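You operate a simulated robot arm through the tools that you are given. There is no shell and no other tool. Be economical: measure what you need, move in short steps, check, and stop when the job is done.

The job below is to be done with a simulated robot arm. You get a single attempt, and the scene is never put back.

TASK
Open the shallow drawer of the far counter, take the purple box from the inside of the shallow drawer of the far counter and leave it on top of the brown flat carton, then shut the drawer. Then fetch the small grey tote and set it on the top of the back counter. Then take the grey job tote and leave it on the counter top. Then take the yellow socket and put it on top of the middle green master. Then put the yellow meter on the white table behind line 3 away on the top of the wiring bench. Then put the blue socket on top of the orange meter. The order counts. Set down upright: yellow socket, blue socket.

The check looks at the end state, three seconds after you hand in, the way a careful person would. Anything else that was tipped, shoved, dropped, spilled or broken makes it a failure.

THE ROBOT
A 6-joint arm with a two-finger gripper on a trunk, on a base that drives. Base frame: it is fixed to the floor where the robot stands at the start and does not move with it; the origin is under the middle of the robot, x ahead of it, y to its left, z up. Units: mm, rad, N and s.
With the tool pointing down near the work surface it reaches from about 100 to 840 mm from the robot's upright axis, wherever it stands. Its first joint turns from -2.897 to 2.897 rad. Places, roughly: blue socket (4x4x5 cm) [-2200, 2500, 900]; counter top [-3500, 3500, 1000]; flat carton (34x24x11 cm) [800, 1500, 1000]; grey job tote [-2250, 2000, 750]; middle green master [-2500, 2000, 1000]; orange meter (8x9x5 cm) [-2100, 2700, 900]; purple box (8x10x5 cm) [600, 200, 800]; shallow drawer of the far counter [700, 300, 800]; small grey tote (19x13x6 cm) [-2400, 1600, 900]; top of the back counter [700, 1500, 1000]; top of the wiring bench [-12200, 2800, 800]; yellow meter [-2250, 2250, 750]; yellow socket (4x4x5 cm) [-2400, 2200, 900]. Payload 1.66 kg.
The tool frame sits at the grasp point between the pads (the TCP): z along the fingers, y along the line on which they close. The tips reach 16 mm beyond it. The gripper opens to 111 mm. The gripper's body begins 104 mm behind the TCP.
Orientation is that of the tool frame in the base frame, as a unit quaternion [w, x, y, z]. With the fingers straight down and closing along the base's y, the tool's x points along the base's -x, its y along +y and its z along -z.

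THE INTERFACE
- The arm moves only by the tool jog_arm. Its argument "rows" is a list of rows, each a list of 3 entries, a list of its own where there are three numbers: the opening, from 0 (shut) to 1 (fully open), then the shift along the tool's x, y, z in m, then the turn, a rotation vector about the tool's x, y, z in rad. In form: [[jaw, [x, y, z], [rx, ry, rz]], ...]. A call has 1 to 12 rows; each row shifts and turns the commanded pose from where the row before left it, along the tool's axes as they then stand. Rows are played at 5 a second. More than 50 mm and 0.15 rad between two rows, or a gripper value outside its range, and nothing of the call is played. Where a pose cannot be reached the arm comes as near as it can. A force on the tool above 40 N (or 10 N above the force at the start of the call, whichever is more), or a blocked arm, ends the call early, and 0.2 s more pass. Each finger halts on what it meets, pressing with about 21 N; the grip force reading is that of the motor and also rises with nothing between the fingers. The clock runs only during rows and for 0.2 s after the last one: add rows that do not move to give the fingers time. The reply holds the time, the measured pose of the TCP, the force on the tool along the base axes, the opening and the grip force, in the units named above and with some noise, with the torque about the TCP (base axes, N m) and any sound that the robot's microphone picked up.
- Cameras (640 x 400 px; columns grow to the right, rows downward): "scene" is now at [39.7, 139.2, 1455]; the picture's right is [-0.63, -0.77, 0.00], its down [-0.56, 0.46, -0.69] and it looks along [0.54, -0.44, -0.72] (base axes); focal length 241 px, centre (320, 200). "wrist" rides on the gripper at [70, 13, -143] in the tool frame; the picture's right is [-0.19, 0.98, 0.00], its down [-0.87, -0.17, -0.47] and it looks along [-0.46, -0.09, 0.88] (tool axes); focal length 230 px, centre (320, 200). There is no depth. A picture from a camera that has moved, and an enlarged one, comes with that camera's place and axes in the base frame and with its lens.
- get_image(camera): a new picture of that camera. It takes no simulated time.
- slide_trunk(by): slides the trunk up (or, below 0, down) by that many mm; the arm and the scene camera ride with it, the base frame stays. It gives what a move gives, with no picture.
- steer(legs): drives the robot by 1 to 6 legs, each [ahead, left, turn to the left] in mm, mm and rad, along the robot's own axes; the way and the turn of a leg run together, so that a leg with both is an arc; at most 1500 mm and 3.142 rad a leg. The arm and the cameras ride along, it lands a little off, and it stops where it bumps. It gives what a move gives.
- aim_head(pan, tilt): turns the head with the scene camera to pan (to the left, within 2.094 rad either way) and tilt (down, from -0.506 to 1.204), counted from straight ahead of the robot. It gives what a move gives.
- enlarge(camera, box): a new picture of the part [left, top, right, bottom] of that camera's present view, enlarged. It takes no simulated time.
- hand_in(): hands the job in; it is judged then, once.

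Go step by step. Nothing tells you exact positions but the pictures and the camera data: compare them with the known pose of the tool, close in by small moves and look again before you grip or let go. The budget is 207 turns and 192 pictures, counting those below and the enlarged ones. Unless the task says otherwise, let go and move clear before handing in, and close with one line.

The tools are called after "Request:" by a JSON object that holds its "method" and its "body". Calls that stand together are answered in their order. jog_arm: Moves the arm, as the interface text tells. Its arguments: {"type":"object","properties":{"rows":{"type":"array"}},"required":["rows"]} The other tools are called the same way: slide_trunk (by) slides the trunk up or down; steer (legs) drives the base; aim_head (pan, tilt) turns the head that bears the scene camera; get_image (camera) takes a picture; enlarge (camera, box) takes an enlarged picture of a part of a camera's view; hand_in () hands the job in.

At the start:

```text
time_s: 0.0
ee_pos: [295.6, -337.1, 1149.9]
tcp_rot: [0.0, 0.0, 1.0, 0.0]
wrist_force: [0.3, -1.1, 0.5]
moment: [0.0, -0.04, 0.0]
opening: 110.8
finger_force: 0.0
trunk travel left (down, up): [-50.0, 540.0]
robot x, y, heading: [2.4, -0.3, -0.004]
head pan, tilt: [-0.686, 0.805]
```

scene: 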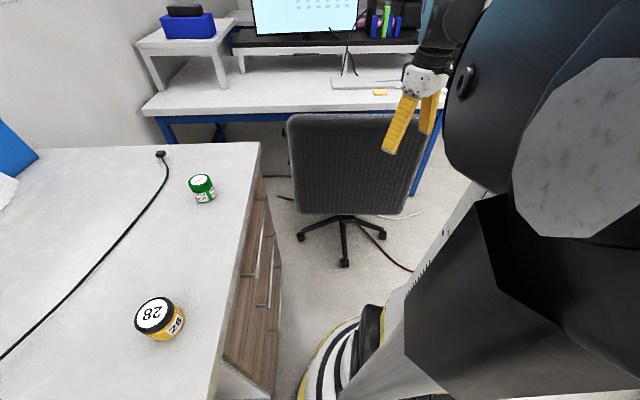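
wrist: 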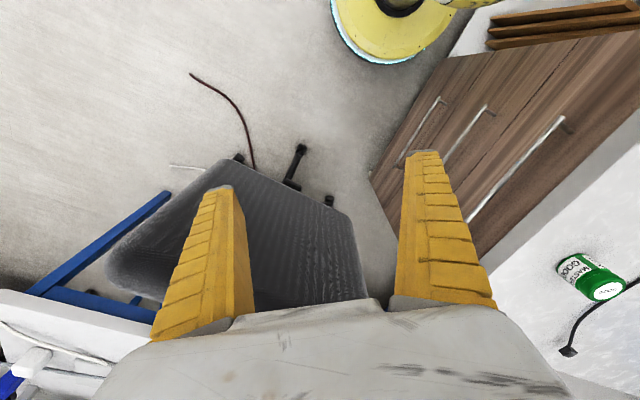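

I see a counter ahead with drawer handles, a chair and a desk at the right. I will look around with the head first.

Request:
{"method": "aim_head", "body": {"pan": 0.3, "tilt": 0.7}}

Request:
{"method": "get_image", "body": {"camera": "scene"}}

Request:
{"method": "aim_head", "body": {"pan": 1.3, "tilt": 0.5}}

Request:
{"method": "get_image", "body": {"camera": "scene"}}

Request:
{"method": "aim_head", "body": {"pan": 2.09, "tilt": 0.4}}

Request:
{"method": "get_image", "body": {"camera": "scene"}}

```text
time_s: 1.3
ee_pos: [294.8, -335.7, 1150.0]
tcp_rot: [-0.001, 0.0, 1.0, 0.0]
wrist_force: [0.4, -0.7, -0.2]
moment: [0.01, 0.0, 0.0]
opening: 111.0
finger_force: 0.0
trunk travel left (down, up): [-50.0, 540.0]
robot x, y, heading: [-2.4, -1.5, -0.005]
head pan, tilt: [0.3, 0.7]
```

```text
189 pictures are left
camera scene: at [58.7, 215.3, 1463.6], right [0.29, -0.96, 0.0], down [-0.62, -0.19, -0.76], along [0.73, 0.23, -0.64], focal length 241 px, centre (320, 200)
```

scene: 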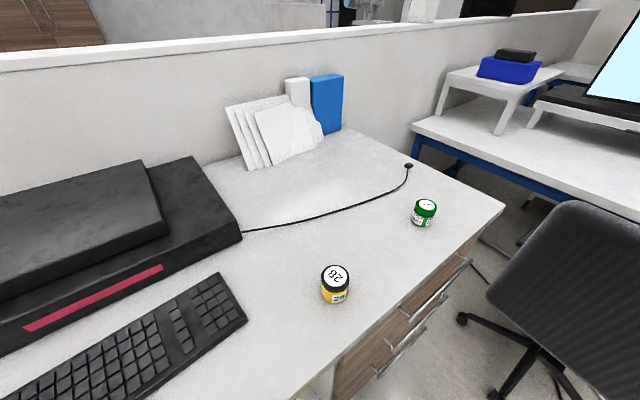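

```text
time_s: 2.5
ee_pos: [295.2, -335.5, 1149.9]
tcp_rot: [0.0, 0.0, 1.0, 0.0]
wrist_force: [0.0, 0.1, 0.7]
moment: [0.01, -0.01, -0.03]
opening: 111.0
finger_force: 0.0
trunk travel left (down, up): [-50.0, 540.0]
robot x, y, heading: [-0.7, -1.9, -0.003]
head pan, tilt: [1.3, 0.499]
```

```text
188 pictures are left
camera scene: at [1.9, 277.9, 1481.4], right [0.96, -0.27, 0.0], down [-0.13, -0.46, -0.88], along [0.24, 0.85, -0.48], focal length 241 px, centre (320, 200)
```

scene: 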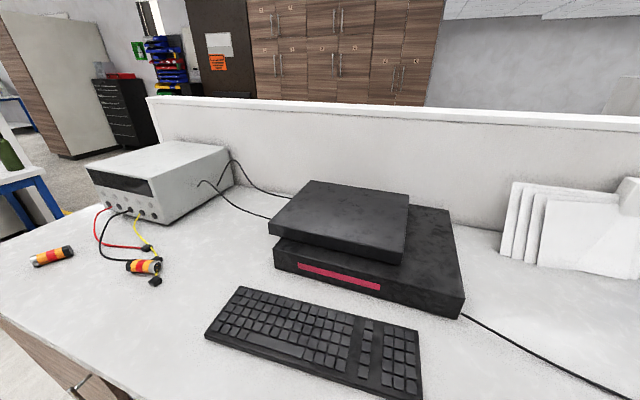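

```text
time_s: 3.7
ee_pos: [295.7, -336.0, 1150.4]
tcp_rot: [0.0, 0.0, 1.0, 0.0]
wrist_force: [-0.8, 0.3, -0.8]
moment: [0.0, 0.0, 0.0]
opening: 111.1
finger_force: 0.1
trunk travel left (down, up): [-50.0, 540.0]
robot x, y, heading: [1.6, -1.8, -0.0]
head pan, tilt: [2.089, 0.4]
```

```text
187 pictures are left
camera scene: at [-68.3, 270.7, 1490.5], right [0.87, 0.49, 0.0], down [0.19, -0.34, -0.92], along [-0.46, 0.8, -0.39], focal length 241 px, centre (320, 200)
```

scene: 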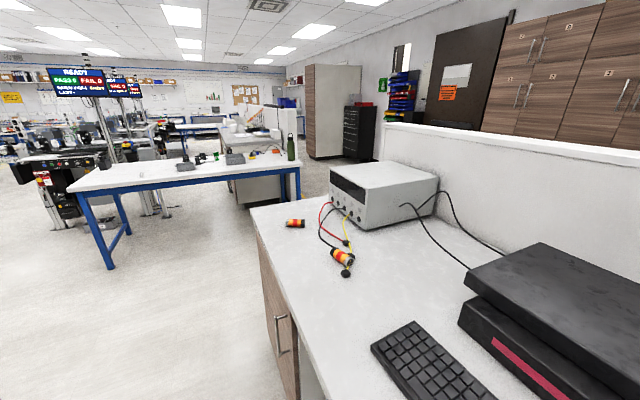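

The near counter runs diagonally in front of me with a partition behind it. The back counter is probably beyond the partition, so I raise the trunk and look over.

Request:
{"method": "slide_trunk", "body": {"by": 530}}

Request:
{"method": "aim_head", "body": {"pan": 1.0, "tilt": 0.55}}

Request:
{"method": "get_image", "body": {"camera": "scene"}}

Request:
{"method": "aim_head", "body": {"pan": 2.09, "tilt": 0.35}}

Request:
{"method": "get_image", "body": {"camera": "scene"}}

Request:
{"method": "aim_head", "body": {"pan": 0.0, "tilt": 0.5}}

Request:
{"method": "get_image", "body": {"camera": "scene"}}

```text
refused: 530 is not a number from -400 to 400
```

```text
time_s: 5.0
ee_pos: [294.8, -336.2, 1150.6]
tcp_rot: [-0.001, 0.0, 1.0, 0.0]
wrist_force: [-0.2, 1.0, 0.4]
moment: [-0.02, -0.01, -0.02]
opening: 110.7
finger_force: 0.1
trunk travel left (down, up): [-50.0, 540.0]
robot x, y, heading: [-0.2, -3.1, -0.002]
head pan, tilt: [1.0, 0.55]
```

```text
186 pictures are left
camera scene: at [26.0, 265.8, 1476.8], right [0.84, -0.54, 0.0], down [-0.28, -0.44, -0.85], along [0.46, 0.72, -0.52], focal length 241 px, centre (320, 200)
```

scene: 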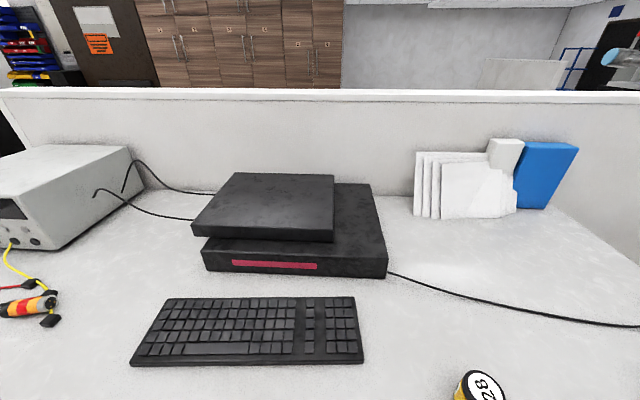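

```text
time_s: 6.3
ee_pos: [294.6, -335.6, 1150.2]
tcp_rot: [-0.001, 0.001, 1.0, 0.0]
wrist_force: [0.0, -0.4, 0.5]
moment: [0.0, 0.0, 0.01]
opening: 110.7
finger_force: 0.1
trunk travel left (down, up): [-50.0, 540.0]
robot x, y, heading: [-4.7, -0.7, -0.001]
head pan, tilt: [2.089, 0.351]
```

```text
185 pictures are left
camera scene: at [-68.6, 271.1, 1495.0], right [0.87, 0.49, 0.0], down [0.17, -0.3, -0.94], along [-0.46, 0.82, -0.34], focal length 241 px, centre (320, 200)
```

scene: 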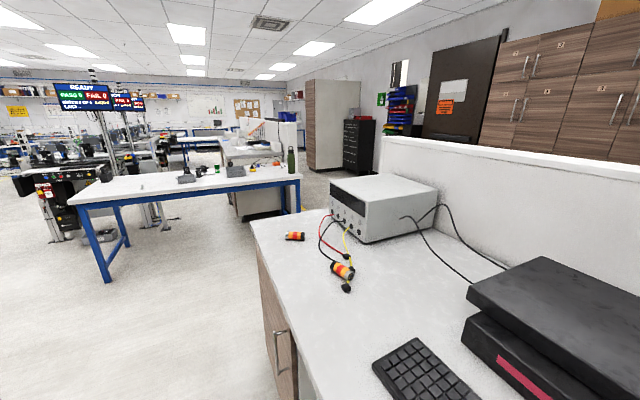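

```text
time_s: 8.3
ee_pos: [295.3, -336.0, 1148.9]
tcp_rot: [0.0, 0.0, 1.0, 0.001]
wrist_force: [0.8, 0.4, -0.9]
moment: [-0.04, 0.02, -0.01]
opening: 110.8
finger_force: 0.0
trunk travel left (down, up): [-50.0, 540.0]
robot x, y, heading: [-0.5, -4.0, 0.001]
head pan, tilt: [0.0, 0.499]
```

```text
184 pictures are left
camera scene: at [68.5, 190.3, 1481.4], right [0.0, -1.0, 0.0], down [-0.48, 0.0, -0.88], along [0.88, 0.0, -0.48], focal length 241 px, centre (320, 200)
```

scene: 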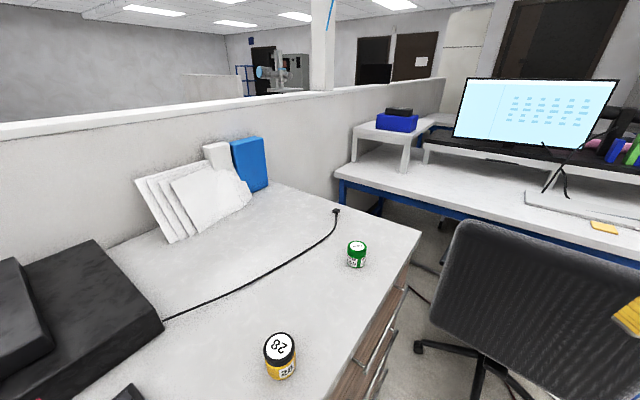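

Request:
{"method": "slide_trunk", "body": {"by": 400}}

Request:
{"method": "aim_head", "body": {"pan": 1.0, "tilt": 0.6}}

Request:
{"method": "get_image", "body": {"camera": "scene"}}

Request:
{"method": "aim_head", "body": {"pan": 2.09, "tilt": 0.45}}

Request:
{"method": "get_image", "body": {"camera": "scene"}}

```text
time_s: 12.1
ee_pos: [295.8, -337.1, 1549.0]
tcp_rot: [-0.001, -0.001, 1.0, -0.001]
wrist_force: [0.4, 0.0, -0.7]
moment: [-0.02, 0.0, -0.01]
opening: 111.0
finger_force: 0.0
trunk travel left (down, up): [-450.0, 140.0]
robot x, y, heading: [-0.6, -1.2, 0.001]
head pan, tilt: [0.0, 0.499]
```

```text
time_s: 13.4
ee_pos: [295.9, -335.8, 1549.8]
tcp_rot: [0.0, 0.0, 1.0, 0.0]
wrist_force: [-1.0, 0.5, 1.0]
moment: [-0.02, 0.01, 0.0]
opening: 110.9
finger_force: 0.1
trunk travel left (down, up): [-450.0, 140.0]
robot x, y, heading: [-1.9, -1.8, 0.002]
head pan, tilt: [1.0, 0.6]
```

```text
183 pictures are left
camera scene: at [25.3, 264.5, 1872.3], right [0.84, -0.54, 0.0], down [-0.31, -0.48, -0.83], along [0.45, 0.69, -0.56], focal length 241 px, centre (320, 200)
```

scene: 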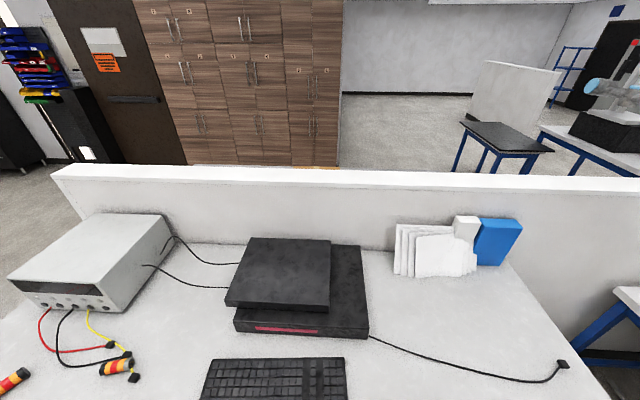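

```text
time_s: 14.7
ee_pos: [294.6, -334.7, 1549.0]
tcp_rot: [0.0, 0.0, 1.0, 0.0]
wrist_force: [-0.1, 0.6, 0.4]
moment: [-0.02, -0.04, 0.0]
opening: 111.1
finger_force: 0.1
trunk travel left (down, up): [-450.0, 140.0]
robot x, y, heading: [0.6, -1.7, 0.003]
head pan, tilt: [2.089, 0.45]
```

```text
182 pictures are left
camera scene: at [-67.9, 270.1, 1885.8], right [0.87, 0.49, 0.0], down [0.22, -0.38, -0.9], along [-0.45, 0.78, -0.44], focal length 241 px, centre (320, 200)
```

scene: 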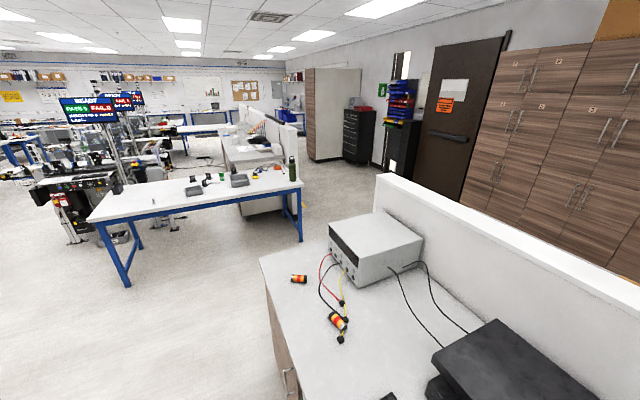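

Request:
{"method": "slide_trunk", "body": {"by": 140}}

Request:
{"method": "aim_head", "body": {"pan": 1.0, "tilt": 0.4}}

Request:
{"method": "get_image", "body": {"camera": "scene"}}

Request:
{"method": "aim_head", "body": {"pan": -2.09, "tilt": 0.5}}

Request:
{"method": "get_image", "body": {"camera": "scene"}}

Request:
{"method": "aim_head", "body": {"pan": -0.6, "tilt": 1.2}}

Request:
{"method": "get_image", "body": {"camera": "scene"}}

Request:
{"method": "aim_head", "body": {"pan": 1.8, "tilt": 1.1}}

Request:
{"method": "get_image", "body": {"camera": "scene"}}

```text
time_s: 16.4
ee_pos: [295.3, -335.9, 1689.4]
tcp_rot: [0.0, -0.001, 1.0, -0.001]
wrist_force: [-0.3, -0.7, 0.1]
moment: [0.02, 0.01, 0.01]
opening: 111.0
finger_force: 0.0
trunk travel left (down, up): [-590.0, 0.0]
robot x, y, heading: [1.3, 1.4, 0.002]
head pan, tilt: [2.089, 0.45]
```

```text
time_s: 17.7
ee_pos: [294.0, -335.8, 1689.3]
tcp_rot: [0.001, 0.0, 1.0, 0.001]
wrist_force: [0.2, 0.8, 0.0]
moment: [-0.01, -0.02, -0.01]
opening: 110.8
finger_force: 0.1
trunk travel left (down, up): [-590.0, 0.0]
robot x, y, heading: [4.5, -1.1, -0.003]
head pan, tilt: [1.0, 0.4]
```

```text
181 pictures are left
camera scene: at [27.4, 268.2, 2030.5], right [0.84, -0.54, 0.0], down [-0.21, -0.33, -0.92], along [0.5, 0.78, -0.39], focal length 241 px, centre (320, 200)
```

scene: 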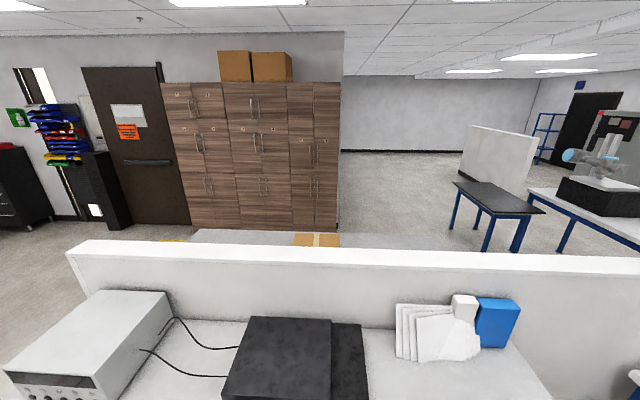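

```text
time_s: 20.4
ee_pos: [294.8, -336.2, 1689.6]
tcp_rot: [0.0, 0.0, 1.0, 0.0]
wrist_force: [-0.4, -0.5, 0.1]
moment: [-0.03, 0.01, -0.01]
opening: 111.0
finger_force: 0.1
trunk travel left (down, up): [-590.0, 0.0]
robot x, y, heading: [6.7, 4.9, -0.002]
head pan, tilt: [-2.089, 0.499]
```

```text
180 pictures are left
camera scene: at [-67.5, 111.1, 2021.4], right [-0.87, 0.5, 0.0], down [0.24, 0.42, -0.88], along [-0.43, -0.76, -0.48], focal length 241 px, centre (320, 200)
```

scene: 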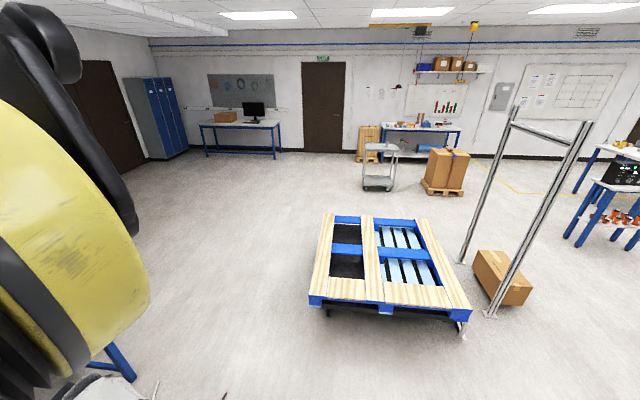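

```text
time_s: 22.0
ee_pos: [295.9, -335.8, 1690.2]
tcp_rot: [0.0, 0.0, 1.0, 0.0]
wrist_force: [-0.3, -0.5, -0.1]
moment: [0.01, 0.01, -0.02]
opening: 111.1
finger_force: 0.1
trunk travel left (down, up): [-590.0, 0.0]
robot x, y, heading: [-0.9, -0.3, -0.002]
head pan, tilt: [-0.6, 1.201]
```

```text
179 pictures are left
camera scene: at [23.6, 149.3, 1972.4], right [-0.66, -0.75, 0.0], down [-0.67, 0.6, -0.44], along [0.33, -0.29, -0.9], focal length 241 px, centre (320, 200)
```

scene: 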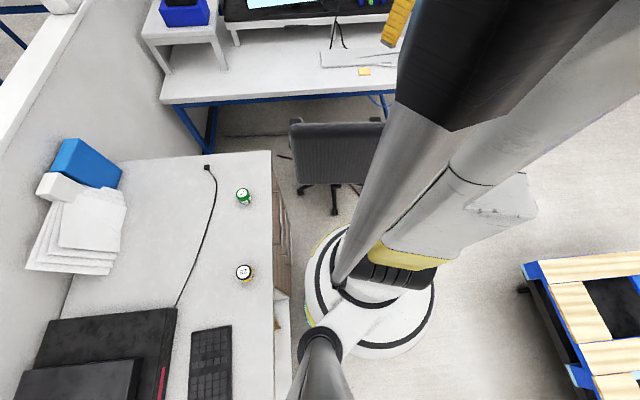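

```text
time_s: 24.2
ee_pos: [294.9, -335.2, 1689.8]
tcp_rot: [0.0, 0.0, 1.0, 0.0]
wrist_force: [0.1, 0.2, -1.1]
moment: [0.01, -0.02, 0.01]
opening: 110.6
finger_force: 0.1
trunk travel left (down, up): [-590.0, 0.0]
robot x, y, heading: [-2.0, -3.0, -0.001]
head pan, tilt: [1.799, 1.1]
```

```text
178 pictures are left
camera scene: at [-36.8, 251.6, 1973.7], right [0.97, 0.23, 0.0], down [0.2, -0.87, -0.45], along [-0.1, 0.44, -0.89], focal length 241 px, centre (320, 200)
```

scene: 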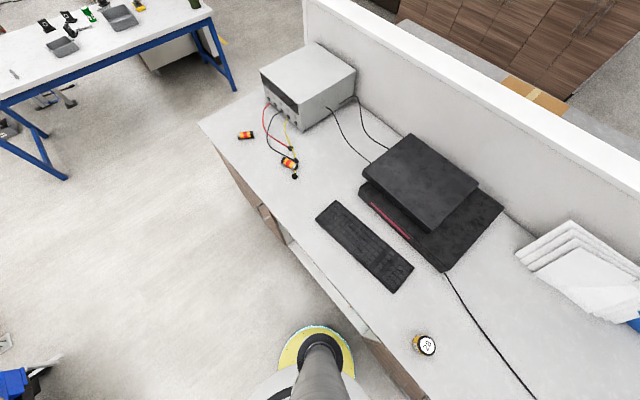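

The drawers are in the counter face to my right front; the carton is behind the partition on the back counter. I back off square to the counter so I can see the drawer fronts.

Request:
{"method": "steer", "body": {"legs": [[-230, -320, 0], [0, 0, 0.945]]}}

Request:
{"method": "slide_trunk", "body": {"by": -400}}

Request:
{"method": "aim_head", "body": {"pan": -0.4, "tilt": 0.8}}

Request:
{"method": "get_image", "body": {"camera": "scene"}}

Request:
{"method": "get_image", "body": {"camera": "wrist"}}

```text
time_s: 29.1
ee_pos: [218.0, -278.8, 1689.8]
tcp_rot: [0.0, -0.454, 0.891, -0.001]
wrist_force: [-0.4, -0.6, -0.9]
moment: [-0.04, 0.0, 0.02]
opening: 111.0
finger_force: 0.0
trunk travel left (down, up): [-590.0, 0.0]
robot x, y, heading: [-226.1, -318.2, 0.943]
head pan, tilt: [1.799, 1.1]
```

```text
time_s: 32.9
ee_pos: [219.0, -278.5, 1290.0]
tcp_rot: [-0.001, -0.454, 0.891, 0.0]
wrist_force: [-0.5, -1.0, -0.2]
moment: [0.01, 0.01, 0.02]
opening: 111.0
finger_force: 0.1
trunk travel left (down, up): [-190.0, 400.0]
robot x, y, heading: [-228.3, -323.0, 0.944]
head pan, tilt: [1.799, 1.1]
```

```text
time_s: 35.0
ee_pos: [218.0, -278.6, 1289.4]
tcp_rot: [0.0, -0.453, 0.891, 0.0]
wrist_force: [1.0, -0.3, -0.1]
moment: [0.0, -0.01, -0.02]
opening: 110.8
finger_force: 0.0
trunk travel left (down, up): [-190.0, 400.0]
robot x, y, heading: [-226.0, -318.9, 0.942]
head pan, tilt: [-0.4, 0.799]
```

```text
177 pictures are left
camera scene: at [-325.4, -182.4, 1595.4], right [0.52, -0.86, 0.0], down [-0.61, -0.37, -0.7], along [0.6, 0.36, -0.72], focal length 241 px, centre (320, 200)
```

scene: 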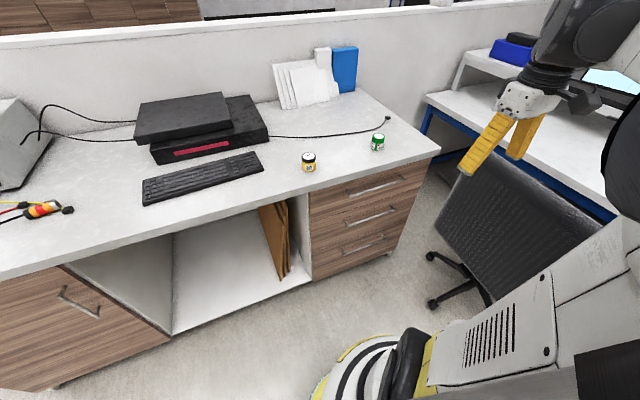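

```text
176 pictures are left
camera wrist: at [167.0, -327.9, 1432.1], right [-0.68, 0.73, 0.0], down [0.64, 0.6, 0.47], along [0.34, 0.32, -0.88], focal length 230 px, centre (320, 200)
```

wrist: 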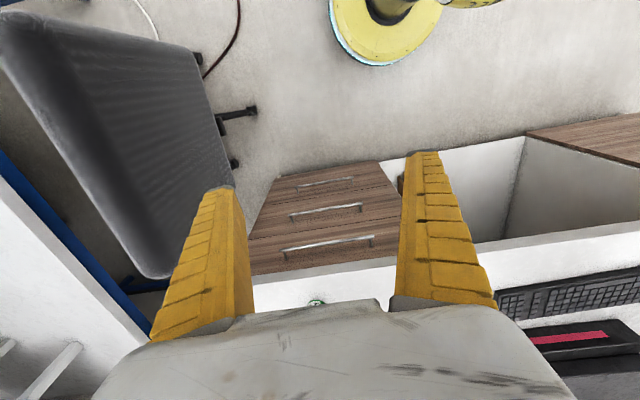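

Request:
{"method": "enlarge", "body": {"camera": "scene", "box": [290, 130, 450, 290]}}

Request:
{"method": "enlarge", "body": {"camera": "wrist", "box": [230, 140, 430, 310]}}

```text
2.50 times, centred on (370, 210) of scene
camera zoom: at [-325.4, -182.4, 1595.4], right [0.52, -0.86, 0.0], down [-0.61, -0.37, -0.7], along [0.6, 0.36, -0.72], focal length 602 px, centre (195, 175)
```

zoom: 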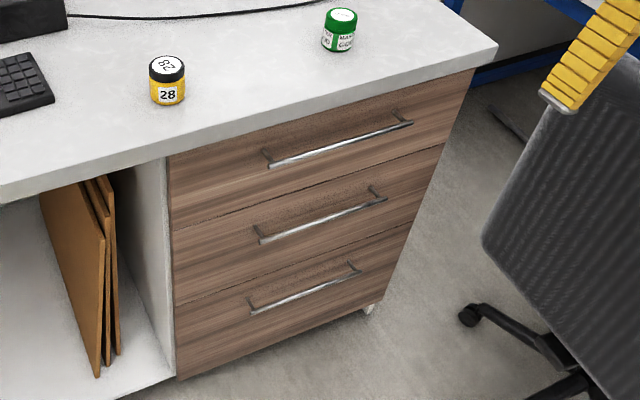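

```text
2.35 times, centred on (330, 225) of wrist
camera zoom: at [167.0, -327.9, 1432.1], right [-0.68, 0.73, 0.0], down [0.64, 0.6, 0.47], along [0.34, 0.32, -0.88], focal length 541 px, centre (296, 141)
```

zoom: 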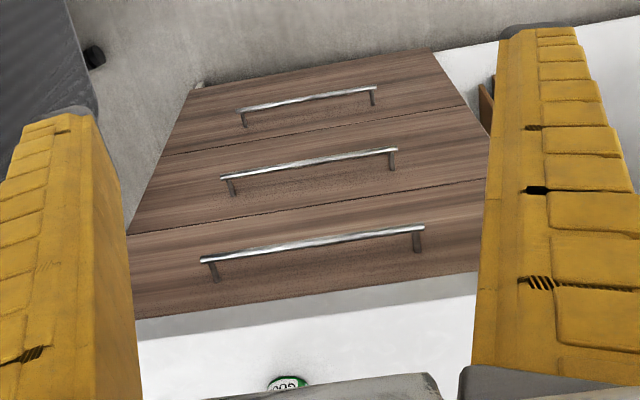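

Request:
{"method": "aim_head", "body": {"pan": -0.9, "tilt": 0.8}}

Request:
{"method": "get_image", "body": {"camera": "scene"}}

```text
time_s: 35.9
ee_pos: [219.3, -277.5, 1290.0]
tcp_rot: [0.0, -0.454, 0.891, 0.0]
wrist_force: [-0.4, 0.1, -0.5]
moment: [0.04, 0.0, -0.04]
opening: 110.8
finger_force: 0.1
trunk travel left (down, up): [-190.0, 400.0]
robot x, y, heading: [-226.8, -318.4, 0.942]
head pan, tilt: [-0.901, 0.799]
```

```text
173 pictures are left
camera scene: at [-313.9, -220.6, 1595.4], right [0.04, -1.0, 0.0], down [-0.72, -0.03, -0.7], along [0.7, 0.03, -0.72], focal length 241 px, centre (320, 200)
```

scene: 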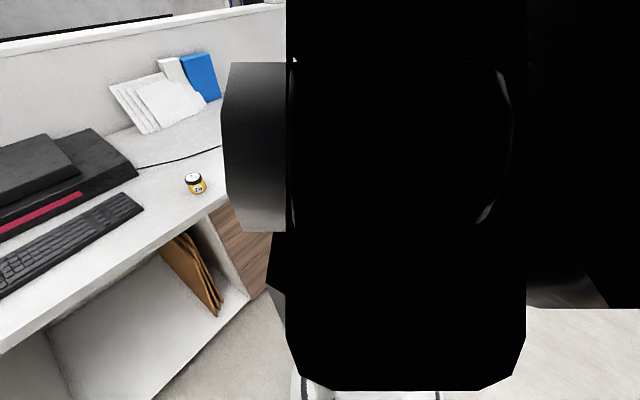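

I turn the tool to point horizontally forward with the fingers closing vertically, to take the top drawer's bar handle.

Request:
{"method": "jog_arm", "body": {"rows": [[1, [0, 0, 0], [0, -0.1428, 0]], [1, [0, 0, 0], [0, -0.1428, 0]], [1, [0, 0, 0], [0, -0.1428, 0]], [1, [0, 0, 0], [0, -0.1428, 0]], [1, [0, 0, 0], [0, -0.1428, 0]], [1, [0, 0, 0], [0, -0.1428, 0]], [1, [0, 0, 0], [0, -0.1428, 0]], [1, [0, 0, 0], [0, -0.1428, 0]], [1, [0, 0, 0], [0, -0.1428, 0]], [1, [0, 0, 0], [0, -0.1428, 0]], [1, [0, 0, 0], [0, -0.1428, 0]], [1, [0, 0, 0], [0, 0, 0]]]}}

Request:
{"method": "jog_arm", "body": {"rows": [[1, [0, 0, 0], [0, 0, 0.1428]], [1, [0, 0, 0], [0, 0, 0.1428]], [1, [0, 0, 0], [0, 0, 0.1428]], [1, [0, 0, 0], [0, 0, 0.1428]], [1, [0, 0, 0], [0, 0, 0.1428]], [1, [0, 0, 0], [0, 0, 0.1428]], [1, [0, 0, 0], [0, 0, 0.1428]], [1, [0, 0, 0], [0, 0, 0.1428]], [1, [0, 0, 0], [0, 0, 0.1428]], [1, [0, 0, 0], [0, 0, 0.1428]], [1, [0, 0, 0], [0, 0, 0.1428]], [1, [0, 0, 0], [0, 0, 0]]]}}

Request:
{"method": "aim_head", "body": {"pan": -0.3, "tilt": 0.7}}

Request:
{"method": "get_image", "body": {"camera": "scene"}}

Request:
{"method": "get_image", "body": {"camera": "wrist"}}

```text
time_s: 38.5
ee_pos: [218.5, -278.4, 1289.1]
tcp_rot: [0.631, -0.321, 0.629, 0.321]
wrist_force: [-0.2, -0.3, 0.1]
moment: [-0.06, -0.02, 0.01]
opening: 110.9
finger_force: 0.0
trunk travel left (down, up): [-190.0, 400.0]
robot x, y, heading: [-225.3, -323.5, 0.946]
head pan, tilt: [-0.901, 0.799]
```

```text
time_s: 41.1
ee_pos: [219.0, -278.6, 1290.7]
tcp_rot: [0.218, 0.219, 0.673, 0.672]
wrist_force: [-0.7, 0.4, -0.2]
moment: [-0.02, 0.01, 0.0]
opening: 111.0
finger_force: 0.1
trunk travel left (down, up): [-190.0, 400.0]
robot x, y, heading: [-223.3, -319.3, 0.943]
head pan, tilt: [-0.901, 0.799]
```

```text
time_s: 42.1
ee_pos: [219.4, -277.9, 1288.9]
tcp_rot: [0.219, 0.218, 0.673, 0.672]
wrist_force: [-0.1, -0.1, 0.1]
moment: [-0.01, 0.01, -0.02]
opening: 110.6
finger_force: 0.0
trunk travel left (down, up): [-190.0, 400.0]
robot x, y, heading: [-225.7, -319.0, 0.945]
head pan, tilt: [-0.3, 0.7]
```

```text
172 pictures are left
camera scene: at [-326.4, -173.3, 1603.6], right [0.6, -0.8, 0.0], down [-0.52, -0.39, -0.76], along [0.61, 0.46, -0.64], focal length 241 px, centre (320, 200)
```

scene: 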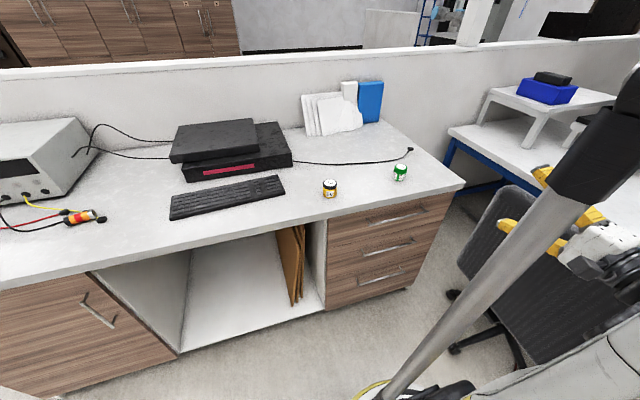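

```text
171 pictures are left
camera wrist: at [78.8, -353.4, 1302.8], right [0.15, -0.11, 0.98], down [0.42, -0.89, -0.17], along [0.89, 0.44, -0.09], focal length 230 px, centre (320, 200)
```

wrist: 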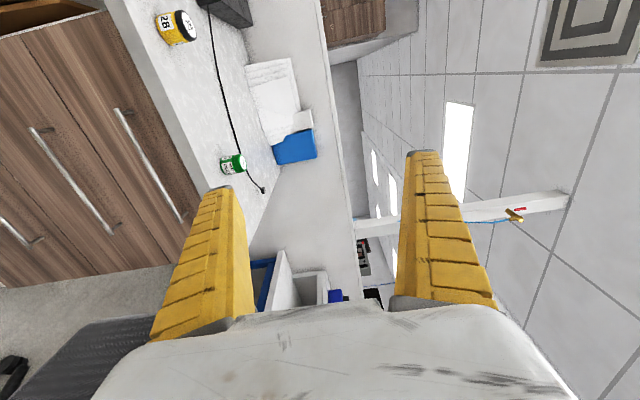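

Request:
{"method": "steer", "body": {"legs": [[150, 0, 0]]}}

Request:
{"method": "slide_trunk", "body": {"by": -190}}

Request:
{"method": "jog_arm", "body": {"rows": [[1, [-0.01, -0.045, 0], [0, 0, 0]], [1, [-0.01, -0.045, 0], [0, 0, 0]], [1, [-0.01, -0.045, 0], [0, 0, 0]], [1, [-0.01, -0.045, 0], [0, 0, 0]], [1, [-0.015, -0.045, 0], [0, 0, 0]], [1, [0, 0, 0], [0, 0, 0]]]}}

Request:
{"method": "get_image", "body": {"camera": "wrist"}}

Request:
{"method": "get_image", "body": {"camera": "scene"}}

```text
time_s: 43.5
ee_pos: [308.8, -158.7, 1289.0]
tcp_rot: [0.22, 0.22, 0.673, 0.671]
wrist_force: [0.6, 0.4, 0.3]
moment: [0.04, -0.02, -0.01]
opening: 110.9
finger_force: 0.1
trunk travel left (down, up): [-190.0, 400.0]
robot x, y, heading: [-138.3, -200.4, 0.938]
head pan, tilt: [-0.3, 0.7]
```

```text
time_s: 45.6
ee_pos: [306.7, -160.0, 1100.5]
tcp_rot: [0.221, 0.22, 0.672, 0.671]
wrist_force: [0.5, -0.2, 0.1]
moment: [0.0, -0.01, 0.0]
opening: 110.9
finger_force: 0.1
trunk travel left (down, up): [0.0, 590.0]
robot x, y, heading: [-140.3, -196.1, 0.937]
head pan, tilt: [-0.3, 0.7]
```

```text
time_s: 47.0
ee_pos: [393.7, -218.9, 933.9]
tcp_rot: [0.22, 0.22, 0.673, 0.671]
wrist_force: [0.5, 0.0, -0.1]
moment: [0.06, -0.02, 0.03]
opening: 111.0
finger_force: 0.1
out of reach, approached as far as the arm can: row 3, 4, 5
trunk travel left (down, up): [0.0, 590.0]
robot x, y, heading: [-137.7, -195.0, 0.934]
head pan, tilt: [-0.3, 0.7]
```

```text
170 pictures are left
camera wrist: at [252.0, -293.7, 947.3], right [0.15, -0.11, 0.98], down [0.42, -0.89, -0.17], along [0.89, 0.44, -0.09], focal length 230 px, centre (320, 200)
```

wrist: 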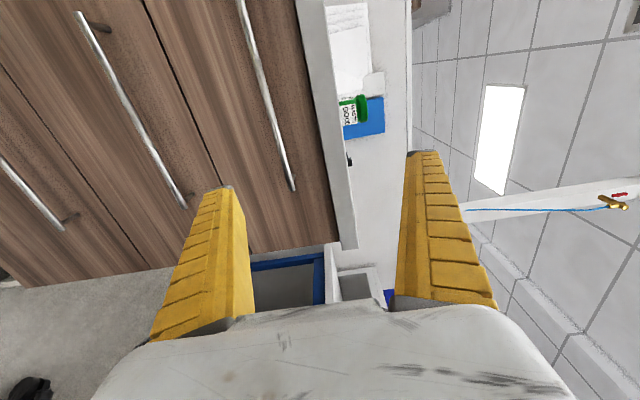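

```text
169 pictures are left
camera scene: at [-236.8, -51.8, 1413.7], right [0.59, -0.8, 0.0], down [-0.52, -0.38, -0.76], along [0.61, 0.45, -0.64], focal length 241 px, centre (320, 200)
```

scene: 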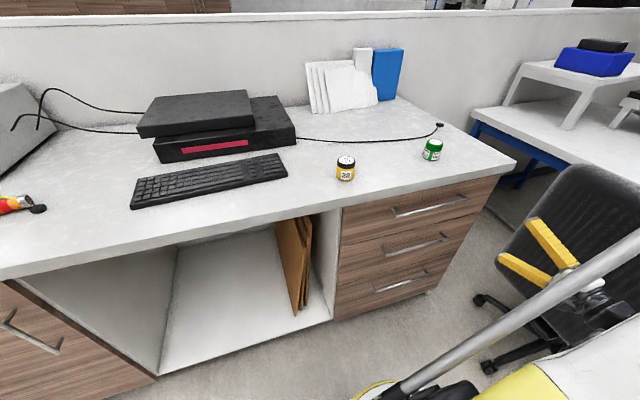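

Request:
{"method": "jog_arm", "body": {"rows": [[1, [0, 0, 0.04], [0, 0, 0]], [1, [0, 0, 0.04], [0, 0, 0]], [1, [0, 0, 0.04], [0, 0, 0]], [1, [0, 0, 0], [0, 0, 0]]]}}

```text
time_s: 48.0
ee_pos: [465.3, -120.2, 933.8]
tcp_rot: [0.221, 0.221, 0.672, 0.672]
wrist_force: [0.0, 0.3, -0.1]
moment: [-0.01, 0.01, 0.03]
opening: 110.9
finger_force: 0.0
trunk travel left (down, up): [0.0, 590.0]
robot x, y, heading: [-138.9, -198.1, 0.934]
head pan, tilt: [-0.3, 0.7]
```

Request:
{"method": "jog_arm", "body": {"rows": [[1, [0.014, -0.016, 0], [0, 0, 0]], [1, [0.014, -0.016, 0], [0, 0, 0]], [1, [0.014, -0.016, 0], [0, 0, 0]], [1, [0.014, -0.018, 0], [0, 0, 0]], [1, [0, 0, 0], [0, 0, 0]]]}}

Request:
{"method": "get_image", "body": {"camera": "wrist"}}

Request:
{"method": "get_image", "body": {"camera": "scene"}}

```text
time_s: 49.2
ee_pos: [466.7, -103.2, 916.3]
tcp_rot: [0.219, 0.22, 0.672, 0.672]
wrist_force: [0.6, -0.3, -0.1]
moment: [-0.02, 0.0, -0.02]
opening: 110.7
finger_force: 0.1
out of reach, approached as far as the arm can: row 1, 2, 3, 4
trunk travel left (down, up): [0.0, 590.0]
robot x, y, heading: [-134.1, -197.3, 0.941]
head pan, tilt: [-0.3, 0.7]
```

```text
168 pictures are left
camera wrist: at [326.3, -178.1, 928.6], right [0.15, -0.11, 0.98], down [0.42, -0.89, -0.17], along [0.89, 0.44, -0.09], focal length 230 px, centre (320, 200)
```

wrist: 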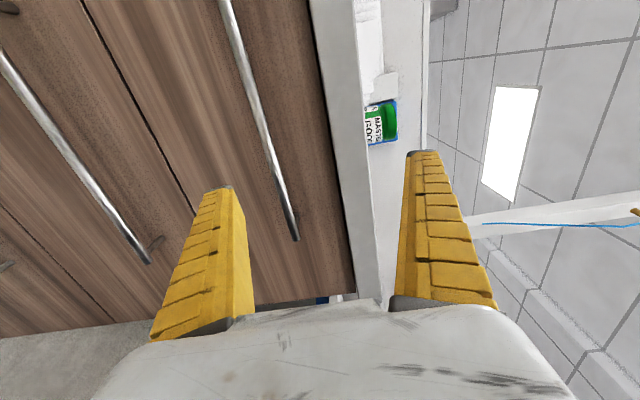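

```text
167 pictures are left
camera scene: at [-237.0, -51.6, 1413.7], right [0.59, -0.8, 0.0], down [-0.52, -0.38, -0.76], along [0.62, 0.45, -0.64], focal length 241 px, centre (320, 200)
```

scene: 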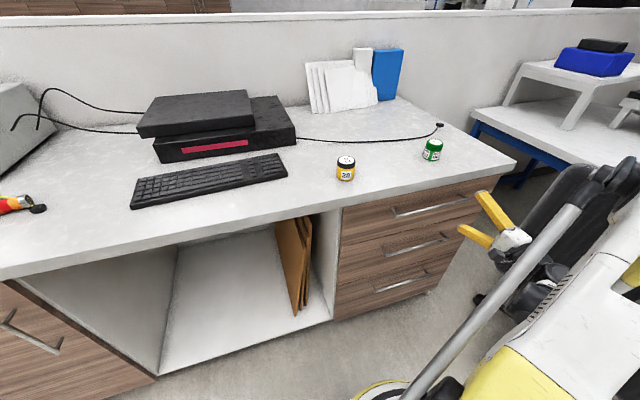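

The horizontal tool bottoms out at about z 916, so I pitch the tool downward to reach the handle.

Request:
{"method": "jog_arm", "body": {"rows": [[1, [0, 0, -0.01], [0.13, 0, 0]], [1, [0, 0, -0.01], [0.13, 0, 0]], [1, [0, 0, -0.01], [0.13, 0, 0]], [1, [0, 0, -0.01], [0.13, 0, 0]], [1, [0.015, 0, 0], [0.13, 0, 0]], [1, [0.015, 0, 0], [0, 0, 0]], [0.4, [0.015, 0, 0], [0, 0, 0]], [0.4, [0, 0, 0], [0, 0, 0]], [0.4, [0, 0, 0], [0, 0, 0]]]}}

```text
time_s: 51.2
ee_pos: [408.7, -109.4, 922.9]
tcp_rot: [0.138, 0.28, 0.851, 0.422]
wrist_force: [-0.1, -0.4, 0.2]
moment: [-0.02, 0.04, -0.01]
opening: 46.7
finger_force: 1.8
trunk travel left (down, up): [0.0, 590.0]
robot x, y, heading: [-141.4, -198.4, 0.935]
head pan, tilt: [-0.3, 0.7]
```

Request:
{"method": "jog_arm", "body": {"rows": [[0.32, [0, 0.014, 0.024], [0, 0, 0]], [0.32, [0, 0.014, 0.024], [0, 0, 0]], [0.32, [0, 0, 0], [0, 0, 0]]]}}

Request:
{"method": "get_image", "body": {"camera": "wrist"}}

Request:
{"method": "enlarge", "body": {"camera": "scene", "box": [330, 130, 650, 330]}}

```text
time_s: 52.0
ee_pos: [442.3, -65.5, 917.5]
tcp_rot: [0.138, 0.279, 0.852, 0.422]
wrist_force: [0.0, -0.2, -0.3]
moment: [-0.02, -0.03, -0.03]
opening: 38.1
finger_force: 2.1
trunk travel left (down, up): [0.0, 590.0]
robot x, y, heading: [-141.6, -196.3, 0.94]
head pan, tilt: [-0.3, 0.7]
```

```text
166 pictures are left
camera wrist: at [322.8, -109.6, 1014.7], right [0.51, 0.37, 0.78], down [0.41, -0.9, 0.15], along [0.76, 0.25, -0.61], focal length 230 px, centre (320, 200)
```

wrist: 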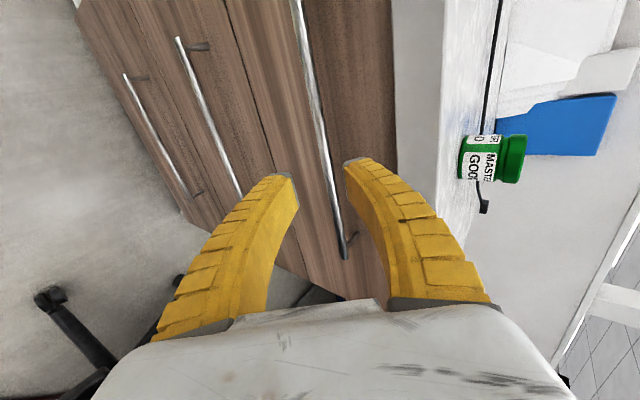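

```text
refused: 650 is not a number from 0 to 640
```

Request:
{"method": "jog_arm", "body": {"rows": [[0.32, [0, 0.003, 0.025], [0, 0, 0]], [0.32, [0, 0.003, 0.025], [0, 0, 0]], [0.32, [0, 0, 0.01], [0, 0, 0]]]}}

Request:
{"method": "get_image", "body": {"camera": "wrist"}}

Request:
{"method": "enlarge", "body": {"camera": "scene", "box": [380, 150, 580, 275]}}

```text
time_s: 52.8
ee_pos: [471.2, -22.9, 885.6]
tcp_rot: [0.139, 0.28, 0.851, 0.421]
wrist_force: [-0.1, 0.9, 0.6]
moment: [-0.02, 0.01, -0.01]
opening: 38.2
finger_force: 1.5
trunk travel left (down, up): [0.0, 590.0]
robot x, y, heading: [-133.8, -200.1, 0.932]
head pan, tilt: [-0.3, 0.7]
```

```text
165 pictures are left
camera wrist: at [352.3, -66.1, 982.6], right [0.51, 0.37, 0.78], down [0.41, -0.9, 0.15], along [0.76, 0.25, -0.61], focal length 230 px, centre (320, 200)
```

wrist: 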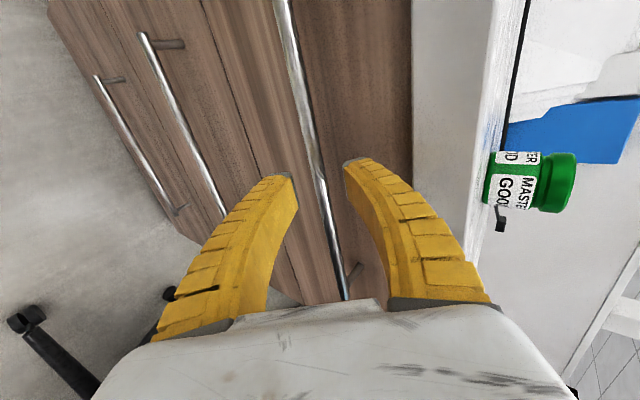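

```text
3.20 times, centred on (480, 212) of scene
camera zoom: at [-237.0, -51.6, 1413.7], right [0.59, -0.8, 0.0], down [-0.52, -0.38, -0.76], along [0.62, 0.45, -0.64], focal length 771 px, centre (-192, 160)
```

zoom: 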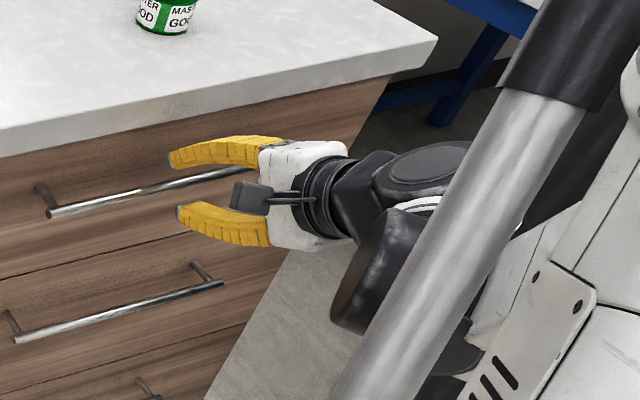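

Request:
{"method": "jog_arm", "body": {"rows": [[0.32, [0, 0, 0.012], [0, 0, 0]], [0.32, [0, 0, 0.01], [0, 0, 0]], [0.32, [0, 0, 0], [0, 0, 0]]]}}

Request:
{"method": "get_image", "body": {"camera": "wrist"}}

Request:
{"method": "enlarge", "body": {"camera": "scene", "box": [380, 150, 540, 250]}}

```text
time_s: 53.6
ee_pos: [480.3, -8.3, 872.8]
tcp_rot: [0.138, 0.28, 0.851, 0.422]
wrist_force: [0.2, 0.2, 0.5]
moment: [0.0, 0.01, -0.03]
opening: 37.9
finger_force: 1.5
trunk travel left (down, up): [0.0, 590.0]
robot x, y, heading: [-135.5, -201.2, 0.936]
head pan, tilt: [-0.3, 0.7]
```

```text
163 pictures are left
camera wrist: at [361.5, -51.9, 969.4], right [0.5, 0.37, 0.78], down [0.41, -0.9, 0.15], along [0.76, 0.25, -0.6], focal length 230 px, centre (320, 200)
```

wrist: 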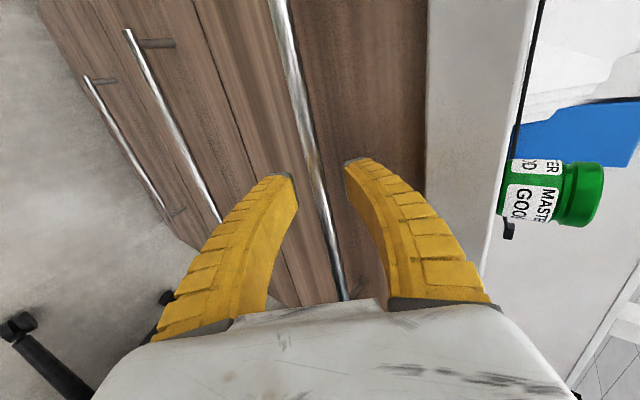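

```text
4.00 times, centred on (460, 200) of scene
camera zoom: at [-237.0, -51.5, 1413.7], right [0.59, -0.8, 0.0], down [-0.52, -0.38, -0.76], along [0.62, 0.45, -0.64], focal length 963 px, centre (-240, 200)
```

zoom: 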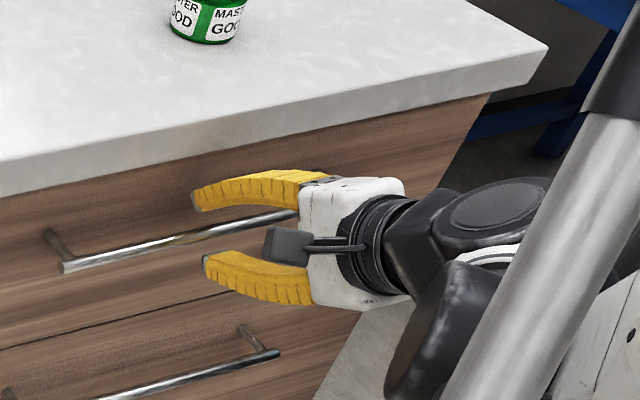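

Request:
{"method": "jog_arm", "body": {"rows": [[0.32, [0, 0, 0.008], [0, 0, 0]], [0.32, [0, 0, 0.007], [0, 0, 0]], [0.32, [0, 0, 0], [0, 0, 0]]]}}

Request:
{"method": "get_image", "body": {"camera": "wrist"}}

```text
time_s: 54.4
ee_pos: [487.4, 0.3, 862.9]
tcp_rot: [0.138, 0.279, 0.852, 0.422]
wrist_force: [-0.3, -0.1, 0.2]
moment: [-0.01, 0.0, -0.01]
opening: 37.9
finger_force: 1.4
trunk travel left (down, up): [0.0, 590.0]
robot x, y, heading: [-138.0, -198.6, 0.941]
head pan, tilt: [-0.3, 0.7]
```

```text
161 pictures are left
camera wrist: at [369.1, -42.6, 959.7], right [0.51, 0.37, 0.78], down [0.41, -0.9, 0.15], along [0.76, 0.25, -0.61], focal length 230 px, centre (320, 200)
```

wrist: 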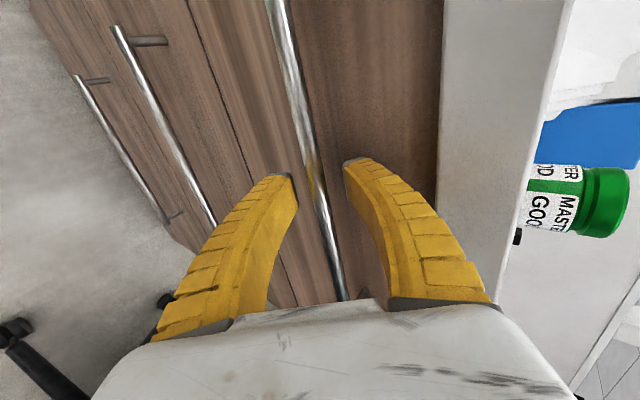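

Request:
{"method": "jog_arm", "body": {"rows": [[0.15, [0, 0, 0], [0, 0, 0]], [0, [0, 0, 0], [0, 0, 0]], [0, [0, 0, 0], [0, 0, 0]]]}}

Request:
{"method": "get_image", "body": {"camera": "wrist"}}

Request:
{"method": "enlarge", "body": {"camera": "scene", "box": [380, 150, 540, 250]}}

```text
time_s: 55.2
ee_pos: [487.9, 1.2, 862.1]
tcp_rot: [0.138, 0.28, 0.852, 0.421]
wrist_force: [-1.9, 2.0, -12.3]
moment: [-0.04, -0.05, 0.05]
opening: 8.4
finger_force: 33.8
trunk travel left (down, up): [0.0, 590.0]
robot x, y, heading: [-136.1, -198.1, 0.938]
head pan, tilt: [-0.3, 0.7]
```

```text
160 pictures are left
camera wrist: at [369.4, -42.4, 959.1], right [0.51, 0.37, 0.78], down [0.42, -0.9, 0.15], along [0.76, 0.25, -0.61], focal length 230 px, centre (320, 200)
```

wrist: 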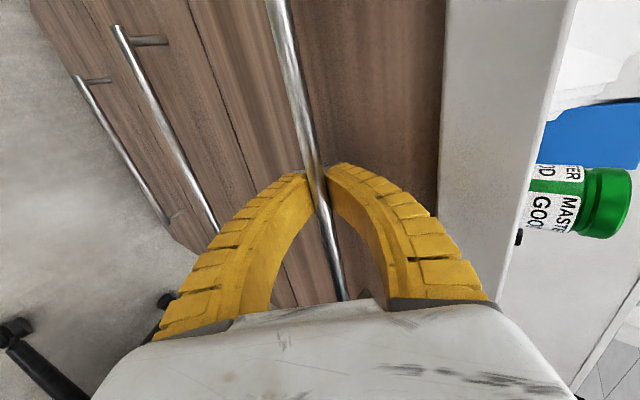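

```text
4.00 times, centred on (460, 200) of scene
camera zoom: at [-236.4, -51.2, 1413.6], right [0.59, -0.8, 0.0], down [-0.52, -0.38, -0.76], along [0.61, 0.45, -0.64], focal length 963 px, centre (-240, 200)
```

zoom: 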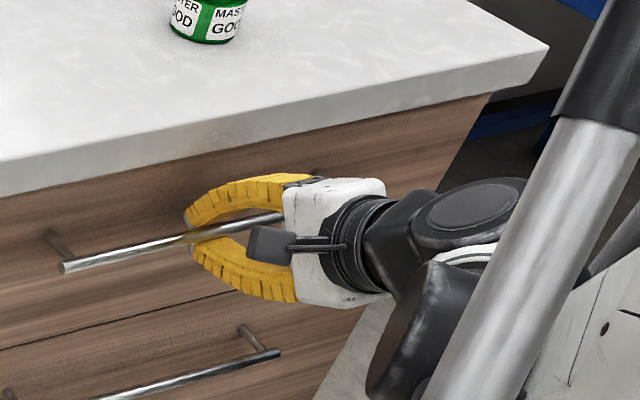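

Request:
{"method": "aim_head", "body": {"pan": -0.5, "tilt": 0.75}}

Request:
{"method": "get_image", "body": {"camera": "scene"}}

```text
time_s: 55.9
ee_pos: [488.6, 2.1, 862.6]
tcp_rot: [0.138, 0.28, 0.851, 0.421]
wrist_force: [-3.5, 1.2, -14.9]
moment: [0.0, 0.02, 0.09]
opening: 8.0
finger_force: 34.2
trunk travel left (down, up): [0.0, 590.0]
robot x, y, heading: [-137.9, -196.7, 0.93]
head pan, tilt: [-0.499, 0.75]
```

```text
158 pictures are left
camera scene: at [-229.6, -66.4, 1409.4], right [0.42, -0.91, 0.0], down [-0.62, -0.29, -0.73], along [0.66, 0.31, -0.68], focal length 241 px, centre (320, 200)
```

scene: 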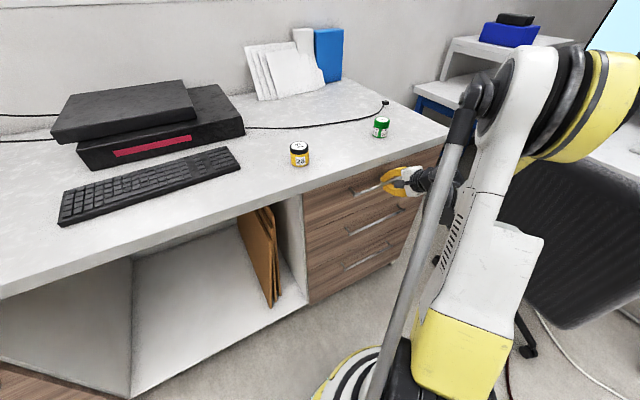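

The handle is gripped. I pull by driving the base straight back in steps.

Request:
{"method": "steer", "body": {"legs": [[-120, 0, 0]]}}

Request:
{"method": "get_image", "body": {"camera": "scene"}}

Request:
{"method": "get_image", "body": {"camera": "wrist"}}

```text
time_s: 57.1
ee_pos: [420.7, -91.7, 860.9]
tcp_rot: [0.139, 0.278, 0.851, 0.422]
wrist_force: [10.7, -8.1, -14.9]
moment: [-0.06, -0.12, -0.06]
opening: 7.4
finger_force: 34.7
trunk travel left (down, up): [0.0, 590.0]
robot x, y, heading: [-207.9, -291.6, 0.94]
head pan, tilt: [-0.499, 0.75]
```

```text
157 pictures are left
camera scene: at [-297.7, -162.1, 1409.6], right [0.43, -0.9, 0.0], down [-0.62, -0.29, -0.73], along [0.66, 0.31, -0.68], focal length 241 px, centre (320, 200)
```

scene: 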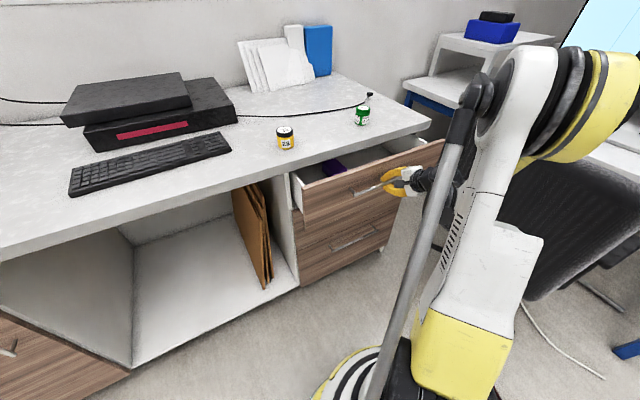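

```text
156 pictures are left
camera wrist: at [301.3, -136.1, 958.7], right [0.51, 0.37, 0.78], down [0.42, -0.9, 0.15], along [0.76, 0.25, -0.61], focal length 230 px, centre (320, 200)
```

wrist: 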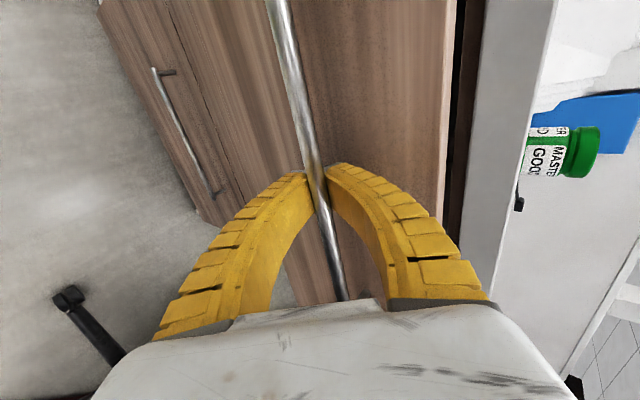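

The purple box is visible in this drawer. I keep pulling.

Request:
{"method": "steer", "body": {"legs": [[-110, 0, 0]]}}

Request:
{"method": "get_image", "body": {"camera": "scene"}}

Request:
{"method": "get_image", "body": {"camera": "wrist"}}

```text
time_s: 58.3
ee_pos: [354.6, -178.4, 863.2]
tcp_rot: [0.137, 0.279, 0.852, 0.421]
wrist_force: [4.8, -3.9, -22.3]
moment: [-0.04, -0.11, 0.03]
opening: 6.8
finger_force: 34.2
trunk travel left (down, up): [0.0, 590.0]
robot x, y, heading: [-271.1, -381.3, 0.942]
head pan, tilt: [-0.499, 0.75]
```

```text
155 pictures are left
camera scene: at [-361.7, -249.2, 1409.5], right [0.43, -0.9, 0.0], down [-0.62, -0.29, -0.73], along [0.66, 0.31, -0.68], focal length 241 px, centre (320, 200)
```

scene: 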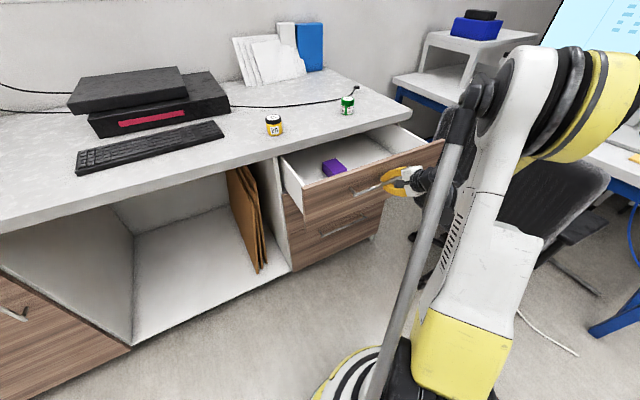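

```text
154 pictures are left
camera wrist: at [237.4, -223.6, 958.6], right [0.51, 0.37, 0.78], down [0.42, -0.9, 0.15], along [0.76, 0.25, -0.61], focal length 230 px, centre (320, 200)
```

wrist: 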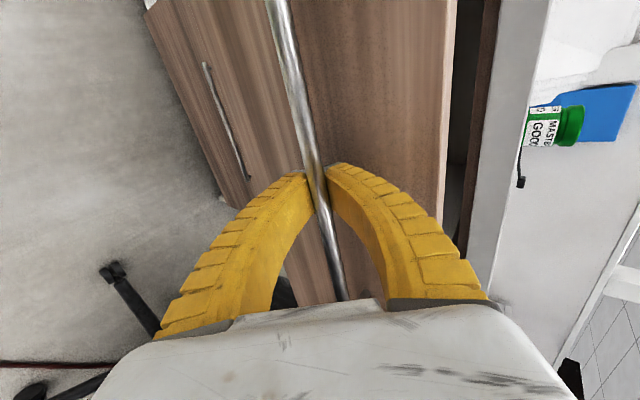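

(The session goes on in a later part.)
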